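You operate a simulated robot arm through the tools that you are given. There is no shell and no other tool. Be economical: measure what you need, move in short steps, check, and stop when the job is done.

Carry out the task below with a simulated two-armed robot. There is one attempt and no reset: what you move stays moved.

TASK
Put one of the brown rolls from the right end of the grey pack bench in the white tray. Carry the packing carton with both arms and set it on the low shelf of the long grey bench. Put one of the cleaner bottles from the left low shelf of the ink bench on the top of the pallet by the pack bench. Stack the white cap marked "300" from the top of the grey ink bench on top of the white cap marked "250". Put the ticket that says "Pellowmar" from the top of the grey ink bench on the top of the sleeve table and the ticket that says "Merrowdel" on the middle shelf of the sleeve table. Put the name block on the top of the grey ink bench away on the block strip of the dispatch table. Put the plain steel roller on the top of the grey ink bench away on the top of the blue rewinder bench. Do these in any order. Set down upright: cleaner bottle, plain steel roller.

It is judged by the outcome, as a careful person would: the job done as asked, and still so three seconds after it is handed in. It fails if anything else is knocked over, pushed out of place, dropped, spilled or broken. Lids that push on must go on centred and level and be pressed home; caps that screw on are set level and turned clockwise until they are tight.

THE ROBOT
Two 7-joint arms with fingered hands on one trunk, on a base that drives. Base frame: it is fixed to the floor where the robot stands at the start and does not move with it; the origin is under the middle of the robot, x ahead of it, y to its left, z up; the surface under the hand at the start is at about z = 800. Lengths are in mm, angles in rad, forces in N, time in s.
The left shoulder is at the start at [104, 182, 1046], the right one opposite. With the tool pointing down near the work surface each hand reaches from about 480 to 880 mm from the robot's upright axis, wherever it stands, measured 20 degrees to its own side. Places, roughly: block strip of the dispatch table (38x15 cm) [-1180, 3340, 800]; brown roll (9x9x4 cm) [700, -100, 800]; cleaner bottle [500, -2250, 250]; low shelf of the long grey bench [900, 2500, 200]; middle shelf of the sleeve table [-2300, -2600, 400]; name block [500, -3250, 750]; packing carton (24x14x11 cm) [700, -300, 800]; plain steel roller (6x6x10 cm) [500, -3800, 800]; ticket [500, -3250, 750]; top of the blue rewinder bench [-1200, -2300, 800]; top of the pallet by the pack bench [900, -900, 100]; top of the sleeve table [-2300, -2600, 800]; white cap [500, -2250, 750]; white tray (23x19x4 cm) [-1900, 2100, 800]. Payload 3.8 kg a hand.
The tool frame of a hand sits at the grasp point between the pads (the TCP): z along the fingers, y along the line on which they close. The tips reach 30 mm beyond it. The gripper opens to 104 mm. The gripper's body begins 35 mm behind the TCP. The gripper is a hand of 4 fingers: y runs from the thumb to the fingers, the wrist lies at [-17, -104, -178] in the tool frame, and closing takes about 1.5 s.
Orientation is told as [roll, pitch, yaw] about the base's x, y, z axes, in that order, counted from this pose: with the fingers straight down and the wrist toward the robot, the tool's x, y and z point along [0, 1, 0], [1, 0, 0] and [0, 0, -1] of the base frame.

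THE INTERFACE
- The arms move only by the tool nudge_tool. It takes "left_motion", "right_motion" or both (then of equal length, played together; a hand with none holds still); each is a list of rows, each an object (a shift or turn left out is 0, a gripper value left out holds the last) with "rot": the turn, a rotation vector about the tool's x, y, z in rad, a list of three; "offset": the shift along the tool's x, y, z in mm, a list of three; "jaw": the gripper command, from -1 (shut) to 1 (fully open), values between in proportion. In form: [{"rot": [rx, ry, rz], "offset": [x, y, z], "jaw": jaw}, ...]. A call has 1 to 10 rows; each row shifts and turns the commanded pose from where the row before left it, along the tool's axes as they then stand. Rows are played at 5 a second. More than 50 mm and 0.15 rad between two rows, or a gripper value outside its range, and nothing of the call is played. Where a pose cannot be reached the arm comes as near as it can. A force on the tool above 40 N (or 10 N above the force at the start of the call, whichever is more), or a blocked arm, ends the call early, and 0.2 s more pass. Each finger travels about 72 mm/s and halts on what it meets, pressing with about 24 N; the grip force reading is that of the motor and also rises with nothing between the fingers. The clock runs only during rows and for 0.2 s after the last one: add rows that do not move to give the fingers time. It gives the time, the measured TCP pose, the force on the tool (base axes), the opening and the grip force at its end, in the units of the frame above (readings bear some noise), with the torque about the TCP (base axes, N m) and any sound that the robot's microphone picked up.
- Cameras (640 x 400 px; columns grow to the right, rows downward): "scene" is now at [208.7, -11.6, 1239.8]; the picture's right is [-0.12, -0.99, 0.00], its down [-0.43, 0.05, -0.90] and it looks along [0.89, -0.11, -0.43] (base axes); focal length 214 px, centre (320, 200). "left" rides on the left gripper at [-66, -90, -126] in its tool frame; the picture's right is [-0.78, -0.30, 0.56], its down [0.57, -0.70, 0.42] and it looks along [0.26, 0.65, 0.71] (tool axes); focal length 275 px, centre (320, 200). "right" rides on the right gripper at [66, -90, -126] in its tool frame; the picture's right is [-0.78, 0.30, -0.56], its down [-0.57, -0.70, 0.42] and it looks along [-0.27, 0.65, 0.71] (tool axes); focal length 275 px, centre (320, 200). There is no depth. A picture from a camera that has moved, and an enlarged one, comes with that camera's place and axes in the base frame and with its lens.
- capture(camera): a new picture of that camera. It takes no simulated time.
- lift_body(by): slides the trunk up (or, below 0, down) by that many mm; the arms and the scene camera ride with it, the base frame stays. It gives what a move gives, with no picture.
- drive_base(legs): drives the robot by 1 to 6 legs, each [ahead, left, turn to the left] in mm, mm and rad, along the robot's own axes; the way and the turn of a leg run together, so that a leg with both is an arc; at most 1500 mm and 3.142 rad a leg. The arms and the cameras ride along, it lands a little off, and it stops where it bumps. It gives what a move gives.
- hand_shape(shape, hand): the hand has 4 fingers and takes this shape, open, in about a second: jaw (thumb against the fingers, like two jaws); tri (thumb and two fingers); tip (a fingertip pinch); poke (one finger out to press); point (the index stretched); flat (the hand flat); cup (the hand cupped); fist (a fist). The gripper value then closes the fingers along that shape, each until it touches; the sizes above hold for jaw. It gives what a move gives, with no picture.
- head_to(pan, tilt): turns the head with the scene camera to pan (to the left, within 1.501 rad either way) and tilt (down, from -0.506 to 1.204), counted from straight ahead of the robot. It gives what a move gives.
- inspect(camera, box): a new picture of the part [left, top, right, bottom] of that camera's present view, enlarged. It takes no simulated time.
- sign_off(): hands the job in; it is judged then, once.

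Go step by step. Nothing tells you exact positions but the pictures and the camera data: compare them with the known pose of the tool, close in by small moves and look again before you grip or let go. The budget is 217 turns and 220 pictures, counting those below and the enlarged ones. Unless the task says otherwise, let go and move clear before handing in, and close with one line.

The tools are called after "Request:" as name(argument=value, ...) on one line, values as JSON. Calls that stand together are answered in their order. nudge_tool: Moves the arms, as the interface text tells. Its arguments: {"type":"object","properties":{"left_motion":{"type":"array","items":{"type":"object","properties":{"rot":{"type":"array","items":{"type":"number"}},"offset":{"type":"array","items":{"type":"number"}},"jaw":{"type":"number"}}}},"right_motion":{"type":"array","items":{"type":"object","properties":{"rot":{"type":"array","items":{"type":"number"}},"offset":{"type":"array","items":{"type":"number"}},"jaw":{"type":"number"}}}}},"required":[]} The other tools are called the same way: lift_body (by) slides the trunk up or down; hand_shape (shape, hand) gives the hand a shape; drive_base (legs) drives the base; head_to (pan, tilt) turns the head that bears the scene camera; capture (camera) takes a picture; inspect (camera, box) takes an enlarged picture of a part of a camera's view; sign_off () hands the job in.

At the start:

```text
clock: 0.0
left_ee_pos: [453.1, 112.2, 1153.4]
left_tcp_rot: [0.0, 0.001, 0.001]
left_force: [0.1, 0.7, -0.6]
left_ft_torque: [-0.02, 0.01, 0.0]
left_finger_gap: 103.6
left_grasp_force: 0.1
left_shape: jaw
right_ee_pos: [439.7, -318.9, 1182.4]
right_tcp_rot: [0.001, 0.001, 0.001]
right_force: [0.3, -0.1, 0.4]
right_ft_torque: [0.01, -0.02, -0.02]
right_finger_gap: 103.8
right_grasp_force: 0.1
right_shape: jaw
trunk travel left (down, up): [-200.0, 556.0]
robot x, y, heading: [-0.5, 0.0, 0.004]
head pan, tilt: [-0.124, 0.447]
```

scene: 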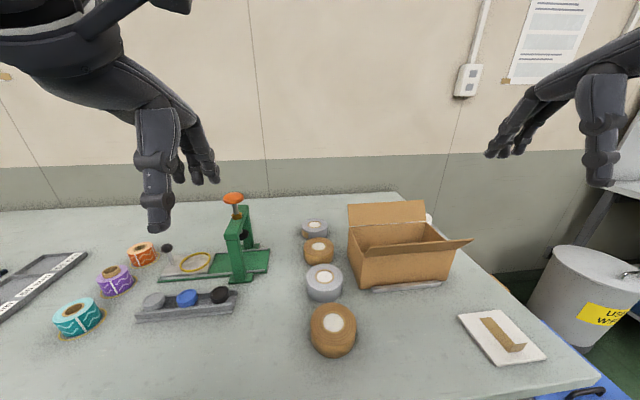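
right: 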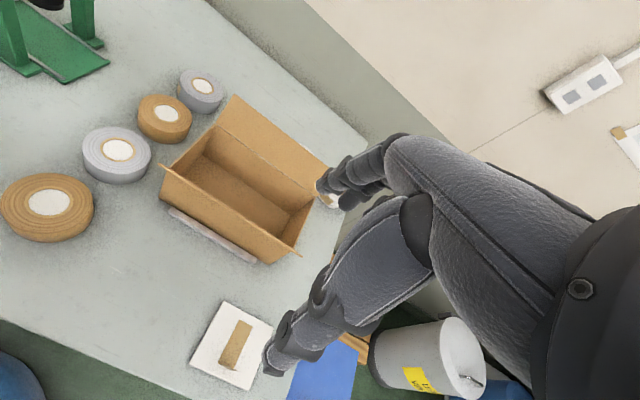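
left: 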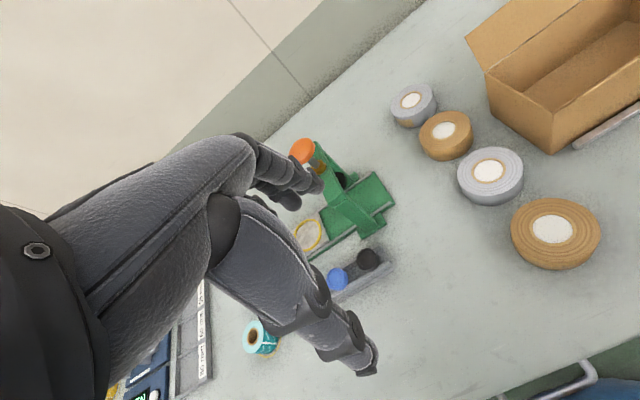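

The carton, rolls and bench are in front of me. I'll look around before deciding the order.

Request:
head_to(pan=1.3, tilt=0.3)

Request:
capture(camera="scene")

Request:
head_to(pan=-1.3, tilt=0.3)

Request:
capture(camera="scene")

Request:
head_to(pan=-0.3, tilt=0.7)

Request:
capture(camera="scene")

```text
clock: 1.6
left_ee_pos: [452.5, 113.6, 1153.3]
left_tcp_rot: [0.001, 0.001, 0.0]
left_force: [0.0, 0.3, 0.3]
left_ft_torque: [0.03, 0.01, 0.01]
left_finger_gap: 103.8
left_grasp_force: 0.0
left_shape: jaw
right_ee_pos: [439.5, -318.5, 1181.5]
right_tcp_rot: [0.0, -0.001, -0.001]
right_force: [0.7, 0.6, 1.3]
right_ft_torque: [-0.02, -0.01, 0.0]
right_finger_gap: 103.4
right_grasp_force: 0.0
right_shape: jaw
trunk travel left (down, up): [-200.0, 556.0]
robot x, y, heading: [1.0, 3.1, -0.005]
head pan, tilt: [1.3, 0.3]
```

```text
216 pictures are left
camera scene: at [142.4, 89.7, 1253.5], right [0.96, -0.27, 0.0], down [-0.08, -0.28, -0.96], along [0.26, 0.92, -0.3], focal length 214 px, centre (320, 200)
```

scene: 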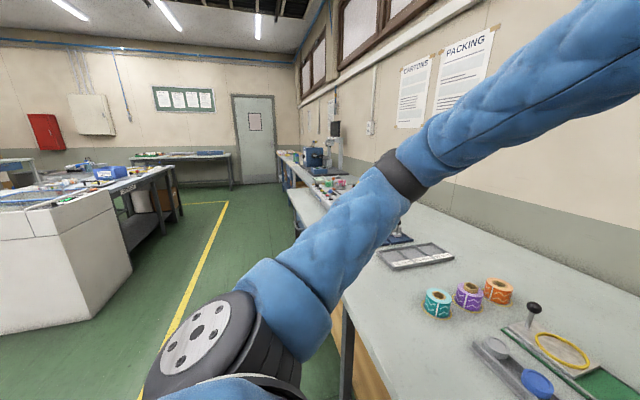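

```text
clock: 3.9
left_ee_pos: [453.8, 112.5, 1153.4]
left_tcp_rot: [-0.001, 0.001, 0.0]
left_force: [-0.2, -1.0, -0.2]
left_ft_torque: [0.01, 0.01, -0.01]
left_finger_gap: 103.8
left_grasp_force: 0.0
left_shape: jaw
right_ee_pos: [439.5, -319.5, 1181.8]
right_tcp_rot: [-0.001, 0.0, -0.001]
right_force: [0.2, 0.0, 0.3]
right_ft_torque: [-0.01, 0.03, 0.03]
right_finger_gap: 103.7
right_grasp_force: 0.2
right_shape: jaw
trunk travel left (down, up): [-200.0, 556.0]
robot x, y, heading: [-1.4, 1.2, 0.001]
head pan, tilt: [-1.3, 0.3]
```

```text
215 pictures are left
camera scene: at [142.4, -90.2, 1253.5], right [-0.96, -0.27, 0.0], down [-0.08, 0.28, -0.96], along [0.26, -0.92, -0.3], focal length 214 px, centre (320, 200)
```

scene: 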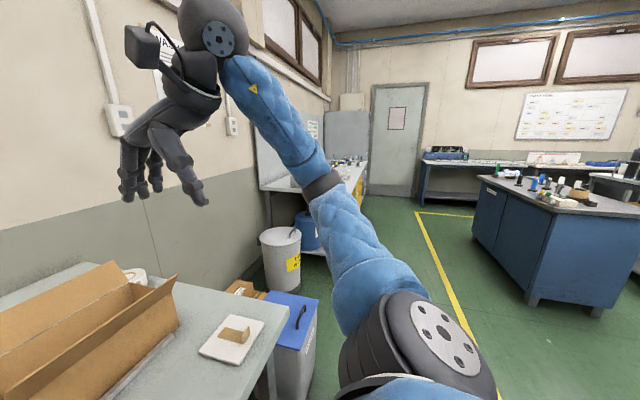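

```text
clock: 5.2
left_ee_pos: [452.1, 113.1, 1153.7]
left_tcp_rot: [0.001, 0.0, -0.001]
left_force: [0.7, 0.2, 1.2]
left_ft_torque: [0.03, 0.03, 0.04]
left_finger_gap: 103.6
left_grasp_force: 0.1
left_shape: jaw
right_ee_pos: [439.7, -318.1, 1181.7]
right_tcp_rot: [-0.001, 0.0, 0.001]
right_force: [0.0, 0.5, -0.1]
right_ft_torque: [0.01, -0.02, -0.02]
right_finger_gap: 103.7
right_grasp_force: 0.1
right_shape: jaw
trunk travel left (down, up): [-200.0, 556.0]
robot x, y, heading: [0.3, -0.4, -0.002]
head pan, tilt: [-0.3, 0.7]
```

```text
214 pictures are left
camera scene: at [198.6, -25.4, 1217.4], right [-0.3, -0.96, 0.0], down [-0.62, 0.19, -0.77], along [0.73, -0.23, -0.64], focal length 214 px, centre (320, 200)
```

scene: 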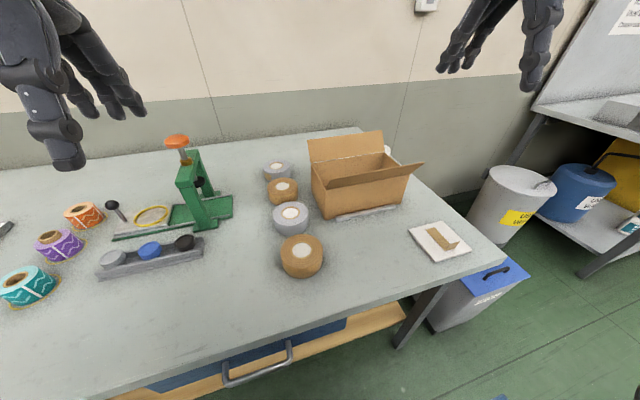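

Carton near face is at about x≈600, y −170…−424. I'll zoom on it, and on the long bench to see how the low shelf is built.

Request:
inspect(camera="scene", box=[220, 120, 480, 290])

Request:
drive_base(legs=[[-300, 0, 0], [0, 1400, 0]])

Request:
head_to(pan=0.6, tilt=0.5)

Request:
capture(camera="scene")

```text
2.35 times, centred on (350, 205) of scene
camera zoom: at [198.6, -25.4, 1217.4], right [-0.3, -0.96, 0.0], down [-0.62, 0.19, -0.77], along [0.73, -0.23, -0.64], focal length 505 px, centre (249, 188)
```

zoom: 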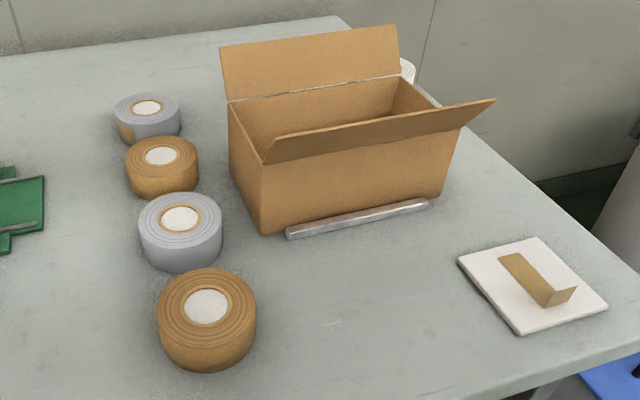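

```text
clock: 13.8
left_ee_pos: [152.1, 1518.6, 1154.4]
left_tcp_rot: [0.0, 0.0, 0.007]
left_force: [0.4, 0.0, 0.0]
left_ft_torque: [0.02, -0.04, 0.0]
left_finger_gap: 103.7
left_grasp_force: 0.0
left_shape: jaw
right_ee_pos: [140.1, 1086.5, 1181.3]
right_tcp_rot: [0.0, 0.0, 0.006]
right_force: [-0.9, 0.2, -0.3]
right_ft_torque: [-0.04, -0.02, 0.0]
right_finger_gap: 103.8
right_grasp_force: 0.1
right_shape: jaw
trunk travel left (down, up): [-200.0, 556.0]
robot x, y, heading: [-298.2, 1400.0, 0.004]
head pan, tilt: [-0.3, 0.7]
```

```text
clock: 15.0
left_ee_pos: [151.8, 1517.3, 1153.0]
left_tcp_rot: [0.0, 0.001, 0.006]
left_force: [1.1, 0.4, 0.2]
left_ft_torque: [-0.02, -0.04, 0.01]
left_finger_gap: 103.8
left_grasp_force: 0.0
left_shape: jaw
right_ee_pos: [140.1, 1086.3, 1181.2]
right_tcp_rot: [0.001, -0.001, 0.006]
right_force: [-0.1, 1.1, -0.2]
right_ft_torque: [0.0, -0.02, 0.01]
right_finger_gap: 103.7
right_grasp_force: 0.0
right_shape: jaw
trunk travel left (down, up): [-200.0, 556.0]
robot x, y, heading: [-300.1, 1399.4, 0.002]
head pan, tilt: [0.6, 0.499]
```

```text
212 pictures are left
camera scene: at [-108.6, 1455.1, 1235.1], right [0.57, -0.82, 0.0], down [-0.39, -0.27, -0.88], along [0.72, 0.5, -0.48], focal length 214 px, centre (320, 200)
```

scene: 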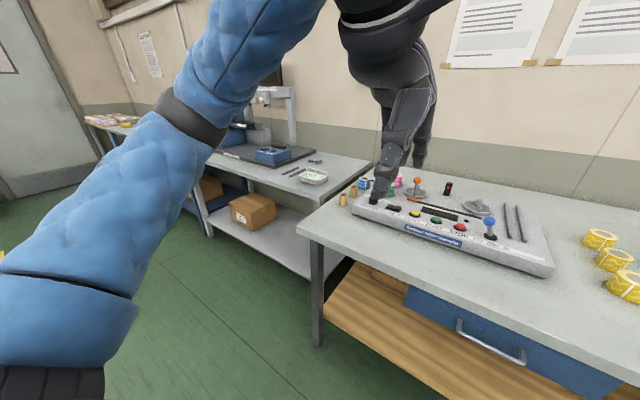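

The long bench's open low shelf is next along. I'll drive in front of it to measure it.

Request:
drive_base(legs=[[0, 1000, 0]])

Request:
head_to(pan=0.1, tilt=0.6)

Request:
capture(camera="scene")

```text
clock: 20.1
left_ee_pos: [143.9, 2515.5, 1152.3]
left_tcp_rot: [-0.002, -0.002, 0.009]
left_force: [-0.1, -1.0, 0.2]
left_ft_torque: [-0.01, -0.01, -0.01]
left_finger_gap: 103.5
left_grasp_force: 0.1
left_shape: jaw
right_ee_pos: [133.8, 2084.8, 1181.2]
right_tcp_rot: [0.0, 0.0, 0.009]
right_force: [0.8, -0.5, 0.3]
right_ft_torque: [-0.02, 0.0, 0.04]
right_finger_gap: 103.9
right_grasp_force: 0.1
right_shape: jaw
trunk travel left (down, up): [-200.0, 556.0]
robot x, y, heading: [-305.5, 2396.2, 0.009]
head pan, tilt: [0.6, 0.499]
```

```text
clock: 21.1
left_ee_pos: [143.9, 2514.9, 1153.6]
left_tcp_rot: [-0.001, 0.001, 0.009]
left_force: [-0.2, -0.2, -0.2]
left_ft_torque: [0.0, 0.02, 0.03]
left_finger_gap: 103.7
left_grasp_force: 0.1
left_shape: jaw
right_ee_pos: [133.3, 2083.0, 1181.6]
right_tcp_rot: [-0.002, 0.0, 0.009]
right_force: [0.5, 0.1, -0.3]
right_ft_torque: [0.04, 0.02, 0.06]
right_finger_gap: 103.7
right_grasp_force: 0.0
right_shape: jaw
trunk travel left (down, up): [-200.0, 556.0]
robot x, y, heading: [-308.9, 2399.7, 0.006]
head pan, tilt: [0.099, 0.6]
```

```text
211 pictures are left
camera scene: at [-103.0, 2408.7, 1226.0], right [0.11, -0.99, 0.0], down [-0.56, -0.06, -0.83], along [0.82, 0.09, -0.56], focal length 214 px, centre (320, 200)
```

scene: 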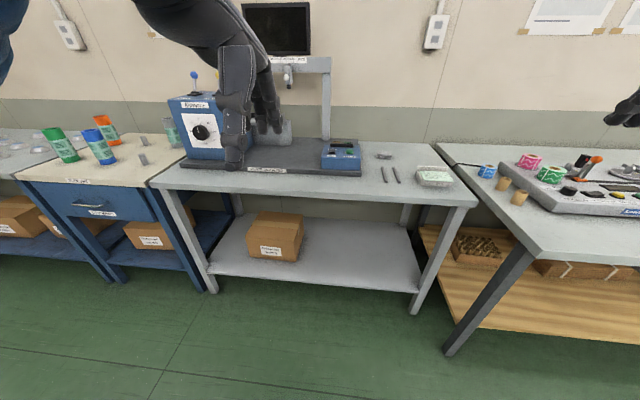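

Free low shelf: about y 2050–2600, x 600–1150 at z≈200. Back to the carton, standing centred on it.

Request:
drive_base(legs=[[0, -1400, 0], [0, -1300, 0], [300, 0, 0]])

Request:
head_to(pan=0.0, tilt=0.75)

Request:
capture(camera="scene")

```text
clock: 35.7
left_ee_pos: [464.5, -148.9, 1153.9]
left_tcp_rot: [0.0, 0.0, 0.007]
left_force: [-0.3, 0.3, 0.1]
left_ft_torque: [0.02, -0.04, 0.0]
left_finger_gap: 103.6
left_grasp_force: 0.1
left_shape: jaw
right_ee_pos: [453.7, -581.2, 1180.2]
right_tcp_rot: [0.0, 0.001, 0.006]
right_force: [-0.4, 0.4, -0.3]
right_ft_torque: [0.05, 0.02, -0.03]
right_finger_gap: 103.6
right_grasp_force: 0.0
right_shape: jaw
trunk travel left (down, up): [-200.0, 556.0]
robot x, y, heading: [12.8, -264.2, 0.01]
head pan, tilt: [0.099, 0.6]
```

```text
clock: 36.4
left_ee_pos: [463.9, -149.2, 1153.9]
left_tcp_rot: [0.002, 0.001, 0.005]
left_force: [0.5, 0.1, 0.0]
left_ft_torque: [-0.01, 0.0, 0.01]
left_finger_gap: 103.8
left_grasp_force: 0.1
left_shape: jaw
right_ee_pos: [452.7, -581.6, 1181.6]
right_tcp_rot: [0.001, 0.001, 0.007]
right_force: [-0.4, -0.8, -0.5]
right_ft_torque: [0.0, -0.01, 0.0]
right_finger_gap: 103.5
right_grasp_force: 0.1
right_shape: jaw
trunk travel left (down, up): [-200.0, 556.0]
robot x, y, heading: [11.0, -263.7, 0.01]
head pan, tilt: [0.0, 0.75]
```

```text
210 pictures are left
camera scene: at [211.8, -264.5, 1213.2], right [0.01, -1.0, 0.0], down [-0.68, -0.01, -0.73], along [0.73, 0.01, -0.68], focal length 214 px, centre (320, 200)
```

scene: 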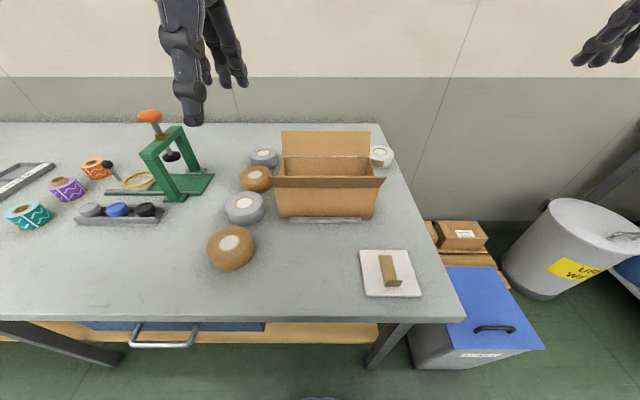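

Carton centre ≈ (660, −278), end walls near y −158 and −398. I'll turn the hands so each wrist is outside its end.

Request:
nudge_tool(left_motion=[{"rot": [0, 0, 0.15], "jaw": 0.3}, {"rot": [0, 0, 0.15]}, {"rot": [0, 0, 0.15]}, {"rot": [0, 0, 0.15]}, {"rot": [0, 0, 0.15]}, {"rot": [0, 0, 0.15]}, {"rot": [0, 0, 0.15]}, {"rot": [0, 0, 0.15]}, {"rot": [0, 0, 0.15]}, {"rot": [0, 0, 0.15]}], right_motion=[{"rot": [0, 0, -0.15], "jaw": 0.3}, {"rot": [0, 0, -0.15]}, {"rot": [0, 0, -0.15]}, {"rot": [0, 0, -0.15]}, {"rot": [0, 0, -0.15]}, {"rot": [0, 0, -0.15]}, {"rot": [0, 0, -0.15]}, {"rot": [0, 0, -0.15]}, {"rot": [0, 0, -0.15]}, {"rot": [0, 0, -0.15]}])

```text
clock: 38.6
left_ee_pos: [463.9, -149.4, 1154.1]
left_tcp_rot: [0.001, -0.003, -1.495]
left_force: [-1.2, -0.8, -0.2]
left_ft_torque: [0.01, 0.0, -0.02]
left_finger_gap: 68.2
left_grasp_force: 0.0
left_shape: jaw
right_ee_pos: [358.2, -485.3, 1167.4]
right_tcp_rot: [0.001, 0.0, 1.509]
right_force: [0.3, 0.0, -0.3]
right_ft_torque: [-0.01, 0.04, 0.0]
right_finger_gap: 68.0
right_grasp_force: 0.0
right_shape: jaw
right hand out of reach, approached as far as the arm can: row 6, 7, 8, 9, 10
trunk travel left (down, up): [-200.0, 556.0]
robot x, y, heading: [11.4, -265.8, 0.002]
head pan, tilt: [0.0, 0.75]
```

Request:
nudge_tool(left_motion=[{"rot": [0, 0, 0.075], "offset": [30, 0, 0]}, {"offset": [30, 0, 15]}, {"offset": [30, 0, 20]}, {"offset": [30, 0, 20]}, {"offset": [30, 0, 20]}, {"offset": [30, 0, 20]}, {"offset": [16, 0, 20]}, {}], right_motion=[{"rot": [0, 0, -0.061], "offset": [-30, 10, 0]}, {"offset": [-30, 13, 15]}, {"offset": [-30, 13, 20]}, {"offset": [-30, 13, 20]}, {"offset": [-30, 13, 20]}, {"offset": [-30, 13, 20]}, {"offset": [-30, 13, 20]}, {}])

Request:
capture(camera="scene")

```text
clock: 40.4
left_ee_pos: [660.0, -146.0, 1036.5]
left_tcp_rot: [0.0, 0.0, -1.566]
left_force: [0.6, -0.2, -0.6]
left_ft_torque: [0.01, -0.02, 0.02]
left_finger_gap: 68.1
left_grasp_force: 0.0
left_shape: jaw
right_ee_pos: [404.4, -351.9, 1075.9]
right_tcp_rot: [0.0, -0.001, 1.565]
right_force: [0.7, -0.6, 0.0]
right_ft_torque: [0.0, 0.04, 0.01]
right_finger_gap: 67.9
right_grasp_force: 0.0
right_shape: jaw
right hand out of reach, approached as far as the arm can: row 1, 2, 3, 4, 5, 6, 7
trunk travel left (down, up): [-200.0, 556.0]
robot x, y, heading: [12.6, -263.8, 0.007]
head pan, tilt: [0.0, 0.75]
```

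```text
209 pictures are left
camera scene: at [211.8, -264.4, 1213.2], right [0.01, -1.0, 0.0], down [-0.68, -0.01, -0.73], along [0.73, 0.01, -0.68], focal length 214 px, centre (320, 200)
```

scene: 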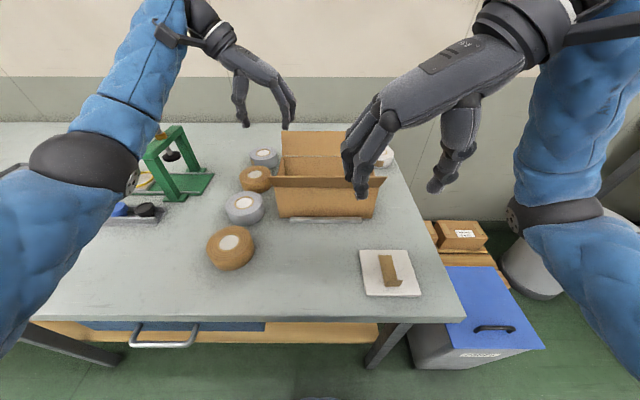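

Request:
nudge_tool(right_motion=[{"offset": [-45, -10, 0]}, {"offset": [-45, -10, 0]}, {"offset": [-45, -10, 0]}, {"offset": [-45, -10, 0]}, {"offset": [-45, -6, 0]}, {"offset": [-30, 0, 0]}, {}])

```text
clock: 42.0
left_ee_pos: [659.8, -145.0, 1037.3]
left_tcp_rot: [0.001, 0.0, -1.567]
left_force: [0.1, -0.3, -0.1]
left_ft_torque: [-0.01, -0.01, 0.01]
left_finger_gap: 68.1
left_grasp_force: 0.1
left_shape: jaw
right_ee_pos: [411.5, -340.4, 1107.2]
right_tcp_rot: [0.002, 0.001, 1.563]
right_force: [0.4, -0.4, -0.3]
right_ft_torque: [-0.01, 0.0, -0.05]
right_finger_gap: 68.3
right_grasp_force: 0.0
right_shape: jaw
right hand out of reach, approached as far as the arm can: row 1, 2, 3, 4, 5, 6
trunk travel left (down, up): [-200.0, 556.0]
robot x, y, heading: [11.3, -265.8, 0.006]
head pan, tilt: [0.0, 0.75]
```

The right wrist hit a joint limit; I'll unwind it, move forward, and turn again there.

Request:
nudge_tool(right_motion=[{"rot": [0, 0, 0.15]}, {"rot": [0, 0, 0.15]}, {"rot": [0, 0, 0.15]}, {"rot": [0, 0, 0.15]}, {"rot": [0, 0, 0.15]}, {"rot": [0, 0, 0.15]}, {"rot": [0, 0, 0.15]}, {"rot": [0, 0, 0.15]}, {"rot": [0, 0, 0.15]}, {"rot": [0, 0, 0.15]}])

Request:
nudge_tool(right_motion=[{"offset": [0, 20, -30]}, {"offset": [-10, 30, -10]}, {"offset": [-10, 30, 0]}, {"offset": [-10, 30, 0]}, {"offset": [-10, 30, 0]}, {}])

```text
clock: 44.2
left_ee_pos: [659.6, -146.6, 1037.8]
left_tcp_rot: [0.0, 0.0, -1.567]
left_force: [0.2, -0.3, 0.8]
left_ft_torque: [-0.01, 0.0, 0.01]
left_finger_gap: 67.8
left_grasp_force: 0.0
left_shape: jaw
right_ee_pos: [408.8, -339.6, 1104.7]
right_tcp_rot: [-0.001, -0.001, 0.065]
right_force: [-0.4, 0.0, 0.2]
right_ft_torque: [0.0, 0.0, 0.03]
right_finger_gap: 67.8
right_grasp_force: 0.0
right_shape: jaw
trunk travel left (down, up): [-200.0, 556.0]
robot x, y, heading: [8.9, -265.9, 0.008]
head pan, tilt: [0.0, 0.75]
```

```text
clock: 45.6
left_ee_pos: [659.0, -145.8, 1037.2]
left_tcp_rot: [0.0, -0.001, -1.568]
left_force: [-0.3, -0.6, -0.8]
left_ft_torque: [-0.01, 0.0, 0.04]
left_finger_gap: 68.3
left_grasp_force: 0.1
left_shape: jaw
right_ee_pos: [553.1, -370.9, 1143.6]
right_tcp_rot: [0.0, 0.001, 0.067]
right_force: [0.4, 0.8, 0.2]
right_ft_torque: [0.02, -0.03, 0.03]
right_finger_gap: 68.0
right_grasp_force: 0.0
right_shape: jaw
trunk travel left (down, up): [-200.0, 556.0]
robot x, y, heading: [13.5, -265.6, 0.004]
head pan, tilt: [0.0, 0.75]
```

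Request:
nudge_tool(right_motion=[{"rot": [0, 0, -0.15]}, {"rot": [0, 0, -0.15]}, {"rot": [0, 0, -0.15]}, {"rot": [0, 0, -0.15]}, {"rot": [0, 0, -0.15]}, {"rot": [0, 0, -0.15]}, {"rot": [0, 0, -0.15]}, {"rot": [0, 0, -0.15]}, {"rot": [0, 0, -0.15]}, {"rot": [0, 0, -0.15]}])

```text
clock: 47.8
left_ee_pos: [659.7, -146.7, 1036.1]
left_tcp_rot: [-0.002, 0.003, -1.566]
left_force: [-0.3, -0.5, -0.4]
left_ft_torque: [0.04, 0.01, 0.03]
left_finger_gap: 67.9
left_grasp_force: 0.0
left_shape: jaw
right_ee_pos: [521.2, -388.1, 1119.3]
right_tcp_rot: [0.02, -0.002, 1.087]
right_force: [0.1, -0.1, -0.2]
right_ft_torque: [0.05, 0.0, 0.03]
right_finger_gap: 67.6
right_grasp_force: 0.0
right_shape: jaw
right hand out of reach, approached as far as the arm can: row 7, 8, 9, 10
trunk travel left (down, up): [-200.0, 556.0]
robot x, y, heading: [12.6, -266.7, 0.006]
head pan, tilt: [0.0, 0.75]
```

Right elbow posture is off; I'll mirror the left arm's exact path: unwind, go to the mirrored start, then turn.

Request:
nudge_tool(right_motion=[{"rot": [0, 0, 0.15]}, {"rot": [0, 0, 0.15]}, {"rot": [0, 0, 0.15]}, {"rot": [0, 0, 0.15]}, {"rot": [0, 0, 0.15]}, {"rot": [0, 0, 0.15]}, {"rot": [0, 0, 0.15]}, {"offset": [0, -30, -35]}, {"offset": [0, -27, 0]}, {}])

Request:
nudge_tool(right_motion=[{"rot": [0, 0, -0.15]}, {"rot": [0, 0, -0.15]}, {"rot": [0, 0, -0.15]}, {"rot": [0, 0, -0.15]}, {"rot": [0, 0, -0.15]}, {"rot": [0, 0, -0.15]}, {"rot": [0, 0, -0.15]}, {"rot": [0, 0, -0.15]}, {"rot": [0, 0, -0.15]}, {"rot": [0, 0, -0.15]}])

Request:
capture(camera="scene")

```text
clock: 50.0
left_ee_pos: [660.3, -146.8, 1036.8]
left_tcp_rot: [-0.001, -0.001, -1.569]
left_force: [0.1, 0.5, 0.3]
left_ft_torque: [0.02, 0.01, -0.02]
left_finger_gap: 67.9
left_grasp_force: 0.1
left_shape: jaw
right_ee_pos: [462.8, -392.7, 1159.1]
right_tcp_rot: [-0.001, -0.002, 0.068]
right_force: [0.0, -0.6, -0.3]
right_ft_torque: [-0.01, 0.0, 0.0]
right_finger_gap: 67.7
right_grasp_force: 0.0
right_shape: jaw
trunk travel left (down, up): [-200.0, 556.0]
robot x, y, heading: [10.6, -266.1, 0.005]
head pan, tilt: [0.0, 0.75]
```

```text
clock: 52.2
left_ee_pos: [659.8, -144.4, 1037.3]
left_tcp_rot: [0.001, 0.0, -1.567]
left_force: [0.1, 1.1, 0.1]
left_ft_torque: [-0.03, 0.02, -0.01]
left_finger_gap: 67.9
left_grasp_force: 0.1
left_shape: jaw
right_ee_pos: [404.1, -370.9, 1153.6]
right_tcp_rot: [0.001, -0.001, 1.567]
right_force: [-0.6, -0.5, -0.6]
right_ft_torque: [0.01, -0.01, 0.04]
right_finger_gap: 67.9
right_grasp_force: 0.0
right_shape: jaw
right hand out of reach, approached as far as the arm can: row 9, 10
trunk travel left (down, up): [-200.0, 556.0]
robot x, y, heading: [11.7, -266.7, 0.008]
head pan, tilt: [0.0, 0.75]
```

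```text
208 pictures are left
camera scene: at [212.1, -263.9, 1213.1], right [0.01, -1.0, 0.0], down [-0.68, -0.01, -0.73], along [0.73, 0.0, -0.68], focal length 214 px, centre (320, 200)
```

scene: 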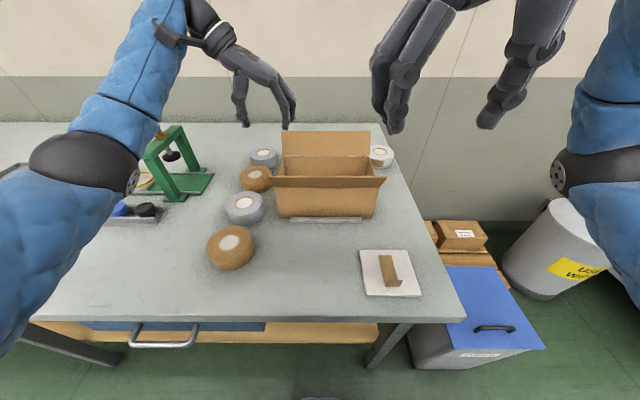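

I'll raise the trunk so the forearms hang more steeply, which should free the wrist turn.

Request:
lift_body(by=300)

Request:
nudge_tool(left_motion=[{"offset": [0, 0, 45]}, {"offset": [0, 0, 45]}, {"offset": [0, 0, 45]}, {"offset": [0, 0, 45]}, {"offset": [0, 0, 45]}, {"offset": [0, 0, 45]}, {}], right_motion=[{"offset": [0, -4, 45]}, {"offset": [0, -4, 45]}, {"offset": [0, -4, 45]}, {"offset": [0, -4, 45]}, {"offset": [0, -4, 45]}, {"offset": [0, -4, 45]}, {}])

Request:
nudge_tool(right_motion=[{"offset": [-40, 0, 10]}, {"offset": [-40, 0, 20]}, {"offset": [-40, 0, 20]}, {"offset": [-40, 0, 20]}, {"offset": [-40, 0, 20]}, {"offset": [-40, 0, 20]}, {}])

```text
clock: 55.2
left_ee_pos: [618.5, -146.2, 1399.7]
left_tcp_rot: [0.103, 0.0, -1.566]
left_force: [-0.3, 0.2, -0.2]
left_ft_torque: [0.02, 0.02, -0.03]
left_finger_gap: 68.1
left_grasp_force: 0.1
left_shape: jaw
right_ee_pos: [302.9, -371.2, 1512.1]
right_tcp_rot: [-0.196, -0.004, 1.567]
right_force: [-0.1, 0.1, -0.5]
right_ft_torque: [0.01, -0.02, 0.02]
right_finger_gap: 67.9
right_grasp_force: 0.1
right_shape: jaw
trunk travel left (down, up): [-500.0, 256.0]
robot x, y, heading: [12.8, -268.1, 0.003]
head pan, tilt: [0.0, 0.75]
```

```text
clock: 56.8
left_ee_pos: [645.7, -147.2, 1130.1]
left_tcp_rot: [0.103, 0.0, -1.567]
left_force: [-0.7, -0.5, -0.1]
left_ft_torque: [0.01, 0.01, 0.03]
left_finger_gap: 67.9
left_grasp_force: 0.0
left_shape: jaw
right_ee_pos: [281.4, -399.6, 1319.3]
right_tcp_rot: [-0.199, -0.004, 1.565]
right_force: [0.3, 0.4, -0.5]
right_ft_torque: [0.05, -0.01, 0.02]
right_finger_gap: 67.7
right_grasp_force: 0.1
right_shape: jaw
right hand out of reach, approached as far as the arm can: row 2, 3, 4, 5, 6
trunk travel left (down, up): [-500.0, 256.0]
robot x, y, heading: [12.6, -263.8, 0.006]
head pan, tilt: [0.0, 0.75]
```

```text
clock: 58.4
left_ee_pos: [647.2, -149.3, 1130.8]
left_tcp_rot: [0.104, -0.002, -1.569]
left_force: [0.2, -0.1, 0.3]
left_ft_torque: [-0.01, -0.01, 0.03]
left_finger_gap: 68.1
left_grasp_force: 0.0
left_shape: jaw
right_ee_pos: [283.4, -396.1, 1320.7]
right_tcp_rot: [-0.197, -0.002, 1.562]
right_force: [0.4, -0.3, -0.2]
right_ft_torque: [-0.03, -0.01, -0.02]
right_finger_gap: 67.8
right_grasp_force: 0.1
right_shape: jaw
right hand out of reach, approached as far as the arm can: row 1, 2, 3, 4, 5, 6
trunk travel left (down, up): [-500.0, 256.0]
robot x, y, heading: [8.5, -269.0, 0.009]
head pan, tilt: [0.0, 0.75]
```

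Request:
nudge_tool(right_motion=[{"rot": [0, 0, 0.15]}, {"rot": [0, 0, 0.15]}, {"rot": [0, 0, 0.15]}, {"rot": [0, 0, 0.15]}, {"rot": [0, 0, 0.15]}, {"rot": [0, 0, 0.15]}, {"rot": [0, 0, 0.15]}, {"rot": [0, 0, 0.15]}, {"rot": [0, 0, 0.15]}, {"rot": [0, 0, 0.15]}])

Request:
nudge_tool(right_motion=[{"rot": [0, -0.1, 0], "offset": [0, 45, 0]}, {"rot": [0, -0.1, 0], "offset": [0, 45, 10]}, {"offset": [0, 45, 20]}, {"offset": [0, 45, 20]}, {"offset": [0, 45, 20]}, {"offset": [0, 45, 20]}, {"offset": [0, 30, 20]}, {"offset": [0, 30, 20]}, {}])

Request:
capture(camera="scene")

```text
clock: 60.6
left_ee_pos: [645.5, -147.8, 1130.5]
left_tcp_rot: [0.103, -0.002, -1.57]
left_force: [0.3, 0.1, -0.1]
left_ft_torque: [0.03, -0.01, 0.01]
left_finger_gap: 68.1
left_grasp_force: 0.1
left_shape: jaw
right_ee_pos: [330.1, -387.5, 1365.5]
right_tcp_rot: [-0.012, -0.198, 0.066]
right_force: [0.0, -0.4, -0.1]
right_ft_torque: [0.0, -0.02, -0.04]
right_finger_gap: 67.6
right_grasp_force: 0.1
right_shape: jaw
right hand out of reach, approached as far as the arm can: row 2, 3, 4, 5, 6, 7, 8
trunk travel left (down, up): [-500.0, 256.0]
robot x, y, heading: [11.1, -266.2, 0.007]
head pan, tilt: [0.0, 0.75]
```

```text
clock: 62.6
left_ee_pos: [644.9, -148.3, 1131.2]
left_tcp_rot: [0.103, 0.0, -1.567]
left_force: [0.4, 0.7, 0.6]
left_ft_torque: [0.02, -0.01, 0.01]
left_finger_gap: 68.0
left_grasp_force: 0.1
left_shape: jaw
right_ee_pos: [678.8, -393.0, 1306.4]
right_tcp_rot: [-0.211, -0.199, 0.068]
right_force: [0.0, -0.2, 0.5]
right_ft_torque: [0.0, -0.01, 0.03]
right_finger_gap: 68.1
right_grasp_force: 0.1
right_shape: jaw
trunk travel left (down, up): [-500.0, 256.0]
robot x, y, heading: [11.7, -263.4, 0.006]
head pan, tilt: [0.0, 0.75]
```

```text
207 pictures are left
camera scene: at [114.4, -265.4, 1517.8], right [0.01, -1.0, 0.0], down [-0.68, 0.0, -0.73], along [0.73, 0.01, -0.68], focal length 214 px, centre (320, 200)
```

scene: 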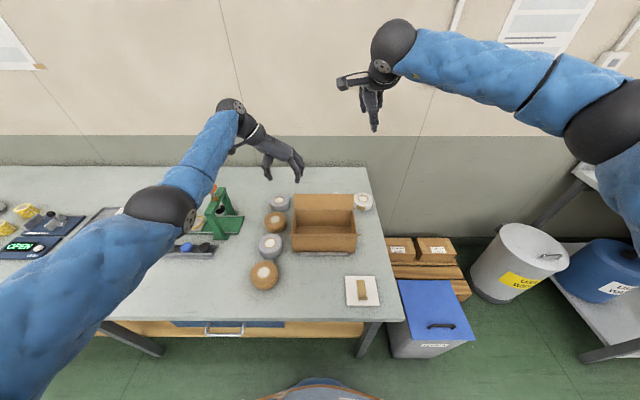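

The right elbow is winged out, unlike the left. I'll bring that arm back and down by my side to drop the elbow.

Request:
nudge_tool(right_motion=[{"rot": [0.1, 0.1, 0]}, {"rot": [0.1, 0.1, 0]}, {"offset": [-35, -30, 10]}, {"offset": [-35, -30, 10]}, {"offset": [-35, -30, 20]}, {"offset": [-35, -30, 20]}, {"offset": [-35, -30, 25]}, {"offset": [-30, -30, 25]}, {"offset": [-30, -30, 30]}, {}])

Request:
nudge_tool(right_motion=[{"offset": [0, 0, 35]}, {"offset": [0, 0, 35]}, {"offset": [0, 0, 35]}, {"offset": [0, 0, 35]}, {"offset": [0, 0, 35]}, {"offset": [0, 0, 35]}, {"offset": [0, 0, 35]}, {}])

Request:
capture(camera="scene")

```text
refused: row 5 steps farther than a row can; nothing moved
```

```text
clock: 64.4
left_ee_pos: [645.3, -148.9, 1130.5]
left_tcp_rot: [0.103, -0.002, -1.569]
left_force: [0.3, -0.3, 0.2]
left_ft_torque: [0.01, 0.03, -0.04]
left_finger_gap: 68.0
left_grasp_force: 0.0
left_shape: jaw
right_ee_pos: [729.5, -435.2, 1075.2]
right_tcp_rot: [-0.212, -0.198, 0.068]
right_force: [-0.3, -0.7, -0.5]
right_ft_torque: [-0.01, 0.01, -0.01]
right_finger_gap: 67.6
right_grasp_force: 0.0
right_shape: jaw
trunk travel left (down, up): [-500.0, 256.0]
robot x, y, heading: [16.6, -263.9, 0.007]
head pan, tilt: [0.0, 0.75]
```

```text
206 pictures are left
camera scene: at [114.9, -265.2, 1517.8], right [0.01, -1.0, 0.0], down [-0.68, 0.0, -0.73], along [0.73, 0.01, -0.68], focal length 214 px, centre (320, 200)
```

scene: 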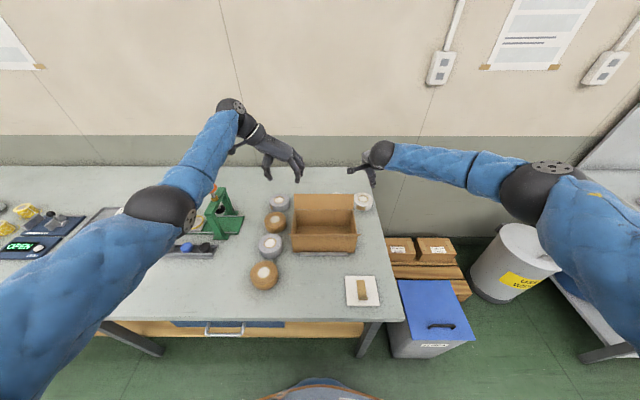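

Request:
nudge_tool(right_motion=[{"rot": [0.1, 0.1, 0]}, {"rot": [0.1, 0.1, 0]}, {"rot": [0, 0, -0.15]}, {"rot": [0, 0, -0.15]}, {"rot": [0, 0, -0.15]}, {"rot": [0, 0, -0.15]}, {"rot": [0, 0, -0.15]}, {"rot": [0, 0, -0.15]}, {"rot": [0, 0, -0.15]}, {"rot": [0, 0, -0.15]}])

Request:
capture(camera="scene")

```text
clock: 66.6
left_ee_pos: [647.5, -146.9, 1129.7]
left_tcp_rot: [0.101, -0.001, -1.567]
left_force: [0.2, -0.3, -0.5]
left_ft_torque: [-0.04, 0.05, -0.01]
left_finger_gap: 67.6
left_grasp_force: 0.0
left_shape: jaw
right_ee_pos: [678.9, -442.3, 1058.5]
right_tcp_rot: [-0.012, 0.002, 0.474]
right_force: [1.5, -0.3, 0.4]
right_ft_torque: [-0.05, 0.04, 0.01]
right_finger_gap: 67.9
right_grasp_force: 0.0
right_shape: jaw
right hand out of reach, approached as far as the arm can: row 5, 6, 7, 8, 9, 10
trunk travel left (down, up): [-500.0, 256.0]
robot x, y, heading: [12.5, -265.9, 0.007]
head pan, tilt: [0.0, 0.75]
```

```text
205 pictures are left
camera scene: at [116.4, -263.7, 1517.6], right [0.01, -1.0, 0.0], down [-0.68, -0.01, -0.73], along [0.73, 0.0, -0.68], focal length 214 px, centre (320, 200)
```

scene: 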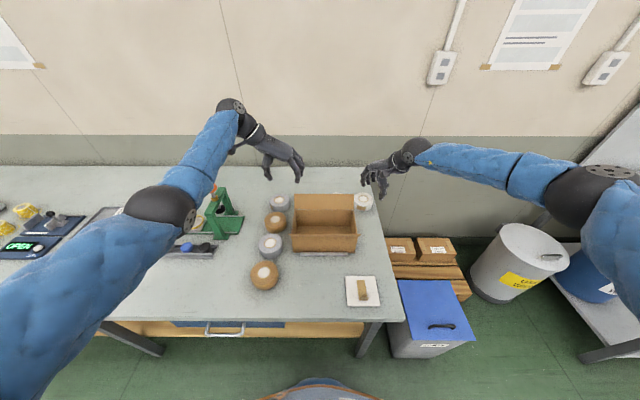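

Request:
nudge_tool(left_motion=[{"rot": [0, 0, 0.14]}, {"rot": [0, 0, 0.14]}, {"rot": [0, 0, 0.14]}, {"rot": [0, 0, 0.14]}, {"rot": [0, 0, 0.14]}, {}, {}, {}, {}, {}], right_motion=[{"rot": [0, 0, 0.12]}, {"rot": [0, 0, 0.12]}, {"rot": [0, 0, 0.12]}, {"rot": [0, 0, 0.12], "offset": [0, -40, 0]}, {"offset": [0, -40, 0]}, {"offset": [-10, -40, 0]}, {"offset": [-10, -40, 0]}, {"offset": [-10, -40, 0]}, {"offset": [-10, -40, 0]}, {}])

Request:
capture(camera="scene")

```text
clock: 68.8
left_ee_pos: [596.6, -124.8, 1127.7]
left_tcp_rot: [0.076, 0.064, -2.266]
left_force: [1.2, 1.1, -0.6]
left_ft_torque: [-0.02, 0.01, -0.01]
left_finger_gap: 67.8
left_grasp_force: 0.2
left_shape: jaw
left hand out of reach, approached as far as the arm can: row 2, 3, 4, 5
right_ee_pos: [439.0, -483.2, 1057.3]
right_tcp_rot: [-0.013, -0.001, -0.012]
right_force: [0.3, -0.4, 0.8]
right_ft_torque: [0.0, -0.03, -0.02]
right_finger_gap: 67.8
right_grasp_force: 0.0
right_shape: jaw
trunk travel left (down, up): [-500.0, 256.0]
robot x, y, heading: [11.1, -260.5, 0.005]
head pan, tilt: [0.0, 0.75]
```

```text
204 pictures are left
camera scene: at [116.2, -264.7, 1517.6], right [0.01, -1.0, 0.0], down [-0.68, -0.01, -0.73], along [0.73, 0.01, -0.68], focal length 214 px, centre (320, 200)
```

scene: 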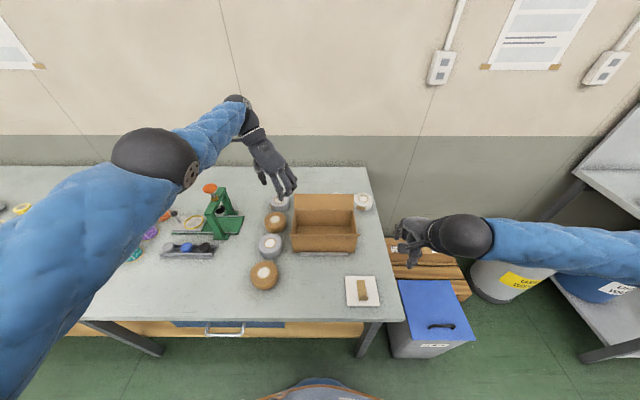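

Turning the right hand inward should tuck its elbow; I'll also undo the left test turn.

Request:
nudge_tool(left_motion=[{"rot": [0, 0, -0.14]}, {"rot": [0, 0, -0.14]}, {"rot": [0, 0, -0.14]}, {"rot": [0, 0, -0.14]}, {"rot": [0, 0, -0.14]}, {}, {}, {}, {}, {}], right_motion=[{"rot": [0, 0, 0.15]}, {"rot": [0, 0, 0.15]}, {"rot": [0, 0, 0.15]}, {"rot": [0, 0, 0.15]}, {"rot": [0, 0, 0.15]}, {"rot": [0, 0, 0.15]}, {"rot": [0, 0, 0.15]}, {"rot": [0, 0, 0.15]}, {}, {}])

Request:
capture(camera="scene")

```text
clock: 71.0
left_ee_pos: [659.6, -125.9, 1124.5]
left_tcp_rot: [0.1, -0.001, -1.57]
left_force: [0.2, 0.1, 0.1]
left_ft_torque: [0.06, 0.01, -0.04]
left_finger_gap: 68.0
left_grasp_force: 0.0
left_shape: jaw
left hand out of reach, approached as far as the arm can: row 1, 2, 3, 4, 5
right_ee_pos: [437.9, -486.0, 1058.4]
right_tcp_rot: [-0.003, -0.013, -1.21]
right_force: [0.1, -0.1, 0.3]
right_ft_torque: [-0.01, 0.02, 0.0]
right_finger_gap: 67.6
right_grasp_force: 0.1
right_shape: jaw
trunk travel left (down, up): [-500.0, 256.0]
robot x, y, heading: [10.0, -266.7, 0.006]
head pan, tilt: [0.0, 0.75]
```

```text
203 pictures are left
camera scene: at [115.3, -265.0, 1517.7], right [0.01, -1.0, 0.0], down [-0.68, -0.01, -0.73], along [0.73, 0.01, -0.68], focal length 214 px, centre (320, 200)
```

scene: 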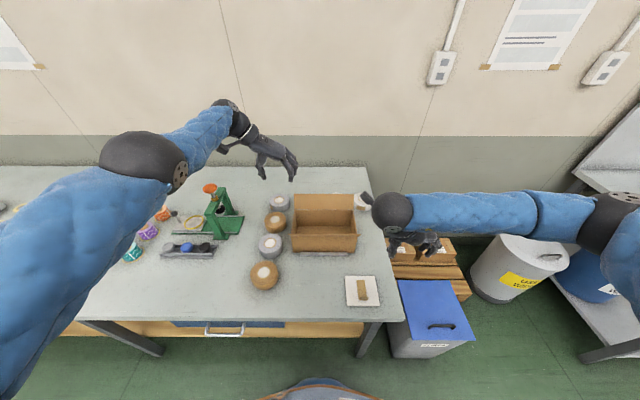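

I'll unwind, raise both hands, drop the trunk back to its first height and retry the left arm's mirrored sequence more gradually.

Request:
nudge_tool(left_motion=[{"offset": [0, 0, -40]}, {"offset": [0, 0, -40]}, {"offset": [0, 0, -40]}, {"offset": [0, 0, -40]}, {"offset": [0, 0, -40]}, {"offset": [0, 0, -40]}, {"offset": [0, 0, -40]}, {}, {}, {}], right_motion=[{"rot": [0, 0, -0.15], "offset": [0, 0, -30]}, {"rot": [0, 0, -0.15], "offset": [0, 0, -40]}, {"rot": [0, 0, -0.15], "offset": [0, 0, -40]}, {"rot": [0, 0, -0.15], "offset": [0, 0, -40]}, {"rot": [0, 0, -0.15], "offset": [0, 0, -40]}, {"rot": [0, 0, -0.15], "offset": [0, 0, -40]}, {"rot": [0, 0, -0.15], "offset": [0, 0, -40]}, {"rot": [0, 0, -0.15], "offset": [0, 0, -40]}, {"offset": [40, 0, -30]}, {"offset": [40, 20, 0]}])

Request:
lift_body(by=-300)

Request:
capture(camera="scene")

```text
clock: 73.2
left_ee_pos: [623.3, -122.4, 1394.4]
left_tcp_rot: [0.1, 0.001, -1.567]
left_force: [0.6, -0.1, 0.6]
left_ft_torque: [0.0, 0.03, -0.01]
left_finger_gap: 67.8
left_grasp_force: 0.0
left_shape: jaw
left hand out of reach, approached as far as the arm can: row 1, 2, 6, 7
right_ee_pos: [458.0, -400.6, 1399.5]
right_tcp_rot: [-0.012, 0.0, -0.009]
right_force: [0.4, -0.3, 0.1]
right_ft_torque: [0.01, -0.02, 0.04]
right_finger_gap: 67.5
right_grasp_force: 0.1
right_shape: jaw
trunk travel left (down, up): [-500.0, 256.0]
robot x, y, heading: [6.9, -265.2, 0.008]
head pan, tilt: [0.0, 0.75]
```

```text
clock: 76.2
left_ee_pos: [691.8, -120.4, 979.9]
left_tcp_rot: [-0.091, 0.0, -1.568]
left_force: [0.3, 0.0, -0.1]
left_ft_torque: [0.01, -0.04, -0.02]
left_finger_gap: 67.9
left_grasp_force: 0.0
left_shape: jaw
right_ee_pos: [457.4, -400.6, 1098.3]
right_tcp_rot: [-0.012, -0.003, -0.01]
right_force: [-0.6, -0.6, 0.2]
right_ft_torque: [-0.02, 0.0, 0.0]
right_finger_gap: 67.5
right_grasp_force: 0.1
right_shape: jaw
trunk travel left (down, up): [-200.0, 556.0]
robot x, y, heading: [9.7, -266.0, 0.011]
head pan, tilt: [0.0, 0.75]
```

```text
202 pictures are left
camera scene: at [211.4, -264.5, 1213.4], right [0.01, -1.0, 0.0], down [-0.68, -0.01, -0.73], along [0.73, 0.01, -0.68], focal length 214 px, centre (320, 200)
```

scene: 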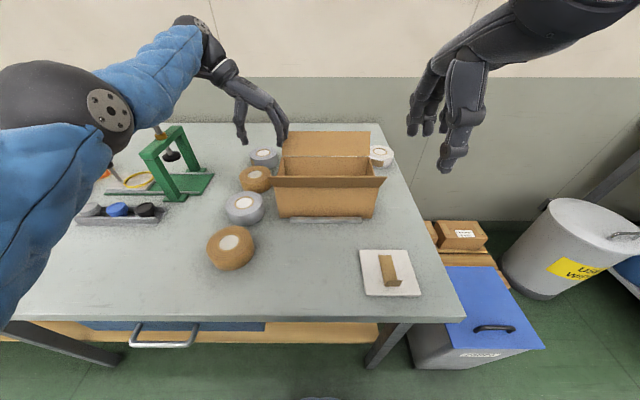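

Request:
nudge_tool(left_motion=[{"offset": [0, 0, -30]}, {"offset": [0, 0, -30]}, {}, {}, {}, {}, {}, {}, {}, {}], right_motion=[{"rot": [0, 0, -0.15]}, {"rot": [0, 0, -0.15]}, {"rot": [0, 0, -0.15]}, {"rot": [0, 0, -0.15]}, {"rot": [0, 0, -0.15]}, {"rot": [0, 0, -0.15]}, {"rot": [0, 0, -0.15]}, {"rot": [0, 0, -0.15]}, {}, {}])

Request:
nudge_tool(right_motion=[{"offset": [-20, 8, 0]}, {"offset": [-20, 8, 0]}, {"offset": [-20, 8, 0]}, {"offset": [-20, 8, 0]}, {"offset": [-20, 8, 0]}, {"offset": [-20, 8, 0]}, {"offset": [-20, 8, 0]}, {"offset": [-20, 8, 0]}, {}, {}])

Request:
capture(camera="scene")

```text
clock: 78.4
left_ee_pos: [684.1, -117.9, 1023.8]
left_tcp_rot: [-0.091, 0.0, -1.566]
left_force: [-0.5, -0.1, 0.3]
left_ft_torque: [0.02, 0.0, 0.0]
left_finger_gap: 67.9
left_grasp_force: 0.1
left_shape: jaw
left hand out of reach, approached as far as the arm can: row 1, 2
right_ee_pos: [458.7, -402.0, 1098.6]
right_tcp_rot: [-0.005, 0.012, 1.191]
right_force: [-0.7, -0.3, 0.4]
right_ft_torque: [-0.01, 0.01, -0.01]
right_finger_gap: 67.6
right_grasp_force: 0.1
right_shape: jaw
trunk travel left (down, up): [-200.0, 556.0]
robot x, y, heading: [9.0, -266.6, 0.001]
head pan, tilt: [0.0, 0.75]
```

```text
clock: 80.6
left_ee_pos: [683.7, -118.7, 1024.0]
left_tcp_rot: [-0.091, 0.0, -1.567]
left_force: [-0.4, 0.3, -0.1]
left_ft_torque: [0.02, -0.01, 0.02]
left_finger_gap: 67.8
left_grasp_force: 0.1
left_shape: jaw
right_ee_pos: [480.2, -401.0, 1098.3]
right_tcp_rot: [-0.006, 0.01, 1.191]
right_force: [0.1, -0.6, 0.1]
right_ft_torque: [-0.02, -0.04, 0.01]
right_finger_gap: 67.6
right_grasp_force: 0.0
right_shape: jaw
right hand out of reach, approached as far as the arm can: row 2, 3, 4, 5, 6, 7, 8
trunk travel left (down, up): [-200.0, 556.0]
robot x, y, heading: [10.7, -267.3, 0.008]
head pan, tilt: [0.0, 0.75]
```

```text
201 pictures are left
camera scene: at [211.9, -264.5, 1213.1], right [0.01, -1.0, 0.0], down [-0.68, -0.01, -0.73], along [0.73, 0.01, -0.68], focal length 214 px, centre (320, 200)
```

scene: 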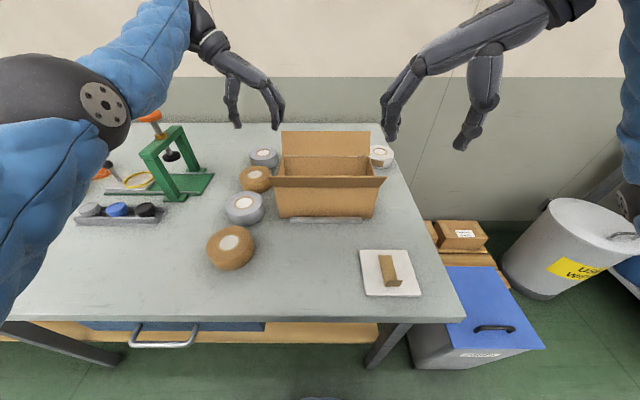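

Straight-down gripping at that yaw is limited on the right. I'll test tilting the right fingers forward (handshake style), then extending.

Request:
nudge_tool(right_motion=[{"rot": [0, -0.15, 0]}, {"rot": [0, -0.15, 0]}, {"rot": [0, -0.15, 0]}, {"rot": [0, 0, -0.13]}, {"rot": [0, 0, -0.13]}, {"rot": [0, 0, -0.13]}, {}])

Request:
nudge_tool(right_motion=[{"offset": [-27, 0, 13]}, {"offset": [-27, 0, 13]}, {"offset": [-27, 0, 13]}, {"offset": [-27, 0, 13]}, {"offset": [-27, 0, 13]}, {"offset": [-27, 0, 13]}, {}])

```text
clock: 82.2
left_ee_pos: [683.4, -117.9, 1024.9]
left_tcp_rot: [-0.092, -0.001, -1.567]
left_force: [-0.7, -0.5, -0.2]
left_ft_torque: [-0.03, -0.01, 0.01]
left_finger_gap: 68.2
left_grasp_force: 0.0
left_shape: jaw
right_ee_pos: [470.4, -404.4, 1093.8]
right_tcp_rot: [-0.185, -0.014, 1.179]
right_force: [0.4, -0.3, 0.0]
right_ft_torque: [0.0, -0.01, 0.01]
right_finger_gap: 67.8
right_grasp_force: 0.0
right_shape: jaw
right hand out of reach, approached as far as the arm can: row 1, 2, 3, 4, 5, 6
trunk travel left (down, up): [-200.0, 556.0]
robot x, y, heading: [10.8, -269.5, 0.003]
head pan, tilt: [0.0, 0.75]
```

```text
clock: 83.8
left_ee_pos: [683.2, -118.2, 1025.0]
left_tcp_rot: [-0.091, -0.001, -1.567]
left_force: [0.4, 0.1, 0.3]
left_ft_torque: [0.0, -0.01, 0.0]
left_finger_gap: 67.8
left_grasp_force: 0.0
left_shape: jaw
right_ee_pos: [471.6, -404.0, 1093.5]
right_tcp_rot: [-0.184, -0.017, 1.18]
right_force: [1.0, 1.7, 0.3]
right_ft_torque: [0.02, -0.03, 0.05]
right_finger_gap: 67.7
right_grasp_force: 0.1
right_shape: jaw
right hand out of reach, approached as far as the arm can: row 1, 2, 3, 4, 5, 6
trunk travel left (down, up): [-200.0, 556.0]
robot x, y, heading: [10.9, -265.6, 0.006]
head pan, tilt: [0.0, 0.75]
```

New idea: turn the right hand the other way (wrist over the box, thumb inside, fingers outside the right end), which that arm does easily.

Request:
nudge_tool(right_motion=[{"rot": [0, 0.09, 0.15]}, {"rot": [0, 0.09, 0.15]}, {"rot": [0, 0, 0.15]}, {"rot": [0, 0, 0.15]}, {"rot": [0, 0, 0.15]}, {"rot": [0, 0, 0.15]}, {"rot": [0, 0, 0.15]}, {"rot": [0, 0, 0.15]}, {"rot": [0, 0, 0.15]}, {}])

Request:
nudge_tool(right_motion=[{"rot": [0, 0, 0.15]}, {"rot": [0, 0, 0.15]}, {"rot": [0, 0, 0.15]}, {"rot": [0, 0, 0.15]}, {"rot": [0, 0, 0.15]}, {"rot": [0, 0, 0.15]}, {"rot": [0, 0, 0.15]}, {"rot": [0, 0, 0.15]}, {"rot": [0, 0, 0.15]}, {}])

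```text
refused: row 1 steps farther than a row can; nothing moved
```

```text
clock: 86.0
left_ee_pos: [683.9, -118.3, 1024.5]
left_tcp_rot: [-0.09, 0.001, -1.567]
left_force: [-0.5, -0.9, 0.1]
left_ft_torque: [0.04, -0.01, -0.06]
left_finger_gap: 67.7
left_grasp_force: 0.2
left_shape: jaw
right_ee_pos: [470.3, -403.7, 1092.3]
right_tcp_rot: [-0.025, -0.184, -0.172]
right_force: [-0.4, 0.5, -0.1]
right_ft_torque: [0.03, -0.01, 0.03]
right_finger_gap: 67.9
right_grasp_force: 0.1
right_shape: jaw
trunk travel left (down, up): [-200.0, 556.0]
robot x, y, heading: [11.0, -264.4, 0.01]
head pan, tilt: [0.0, 0.75]
```

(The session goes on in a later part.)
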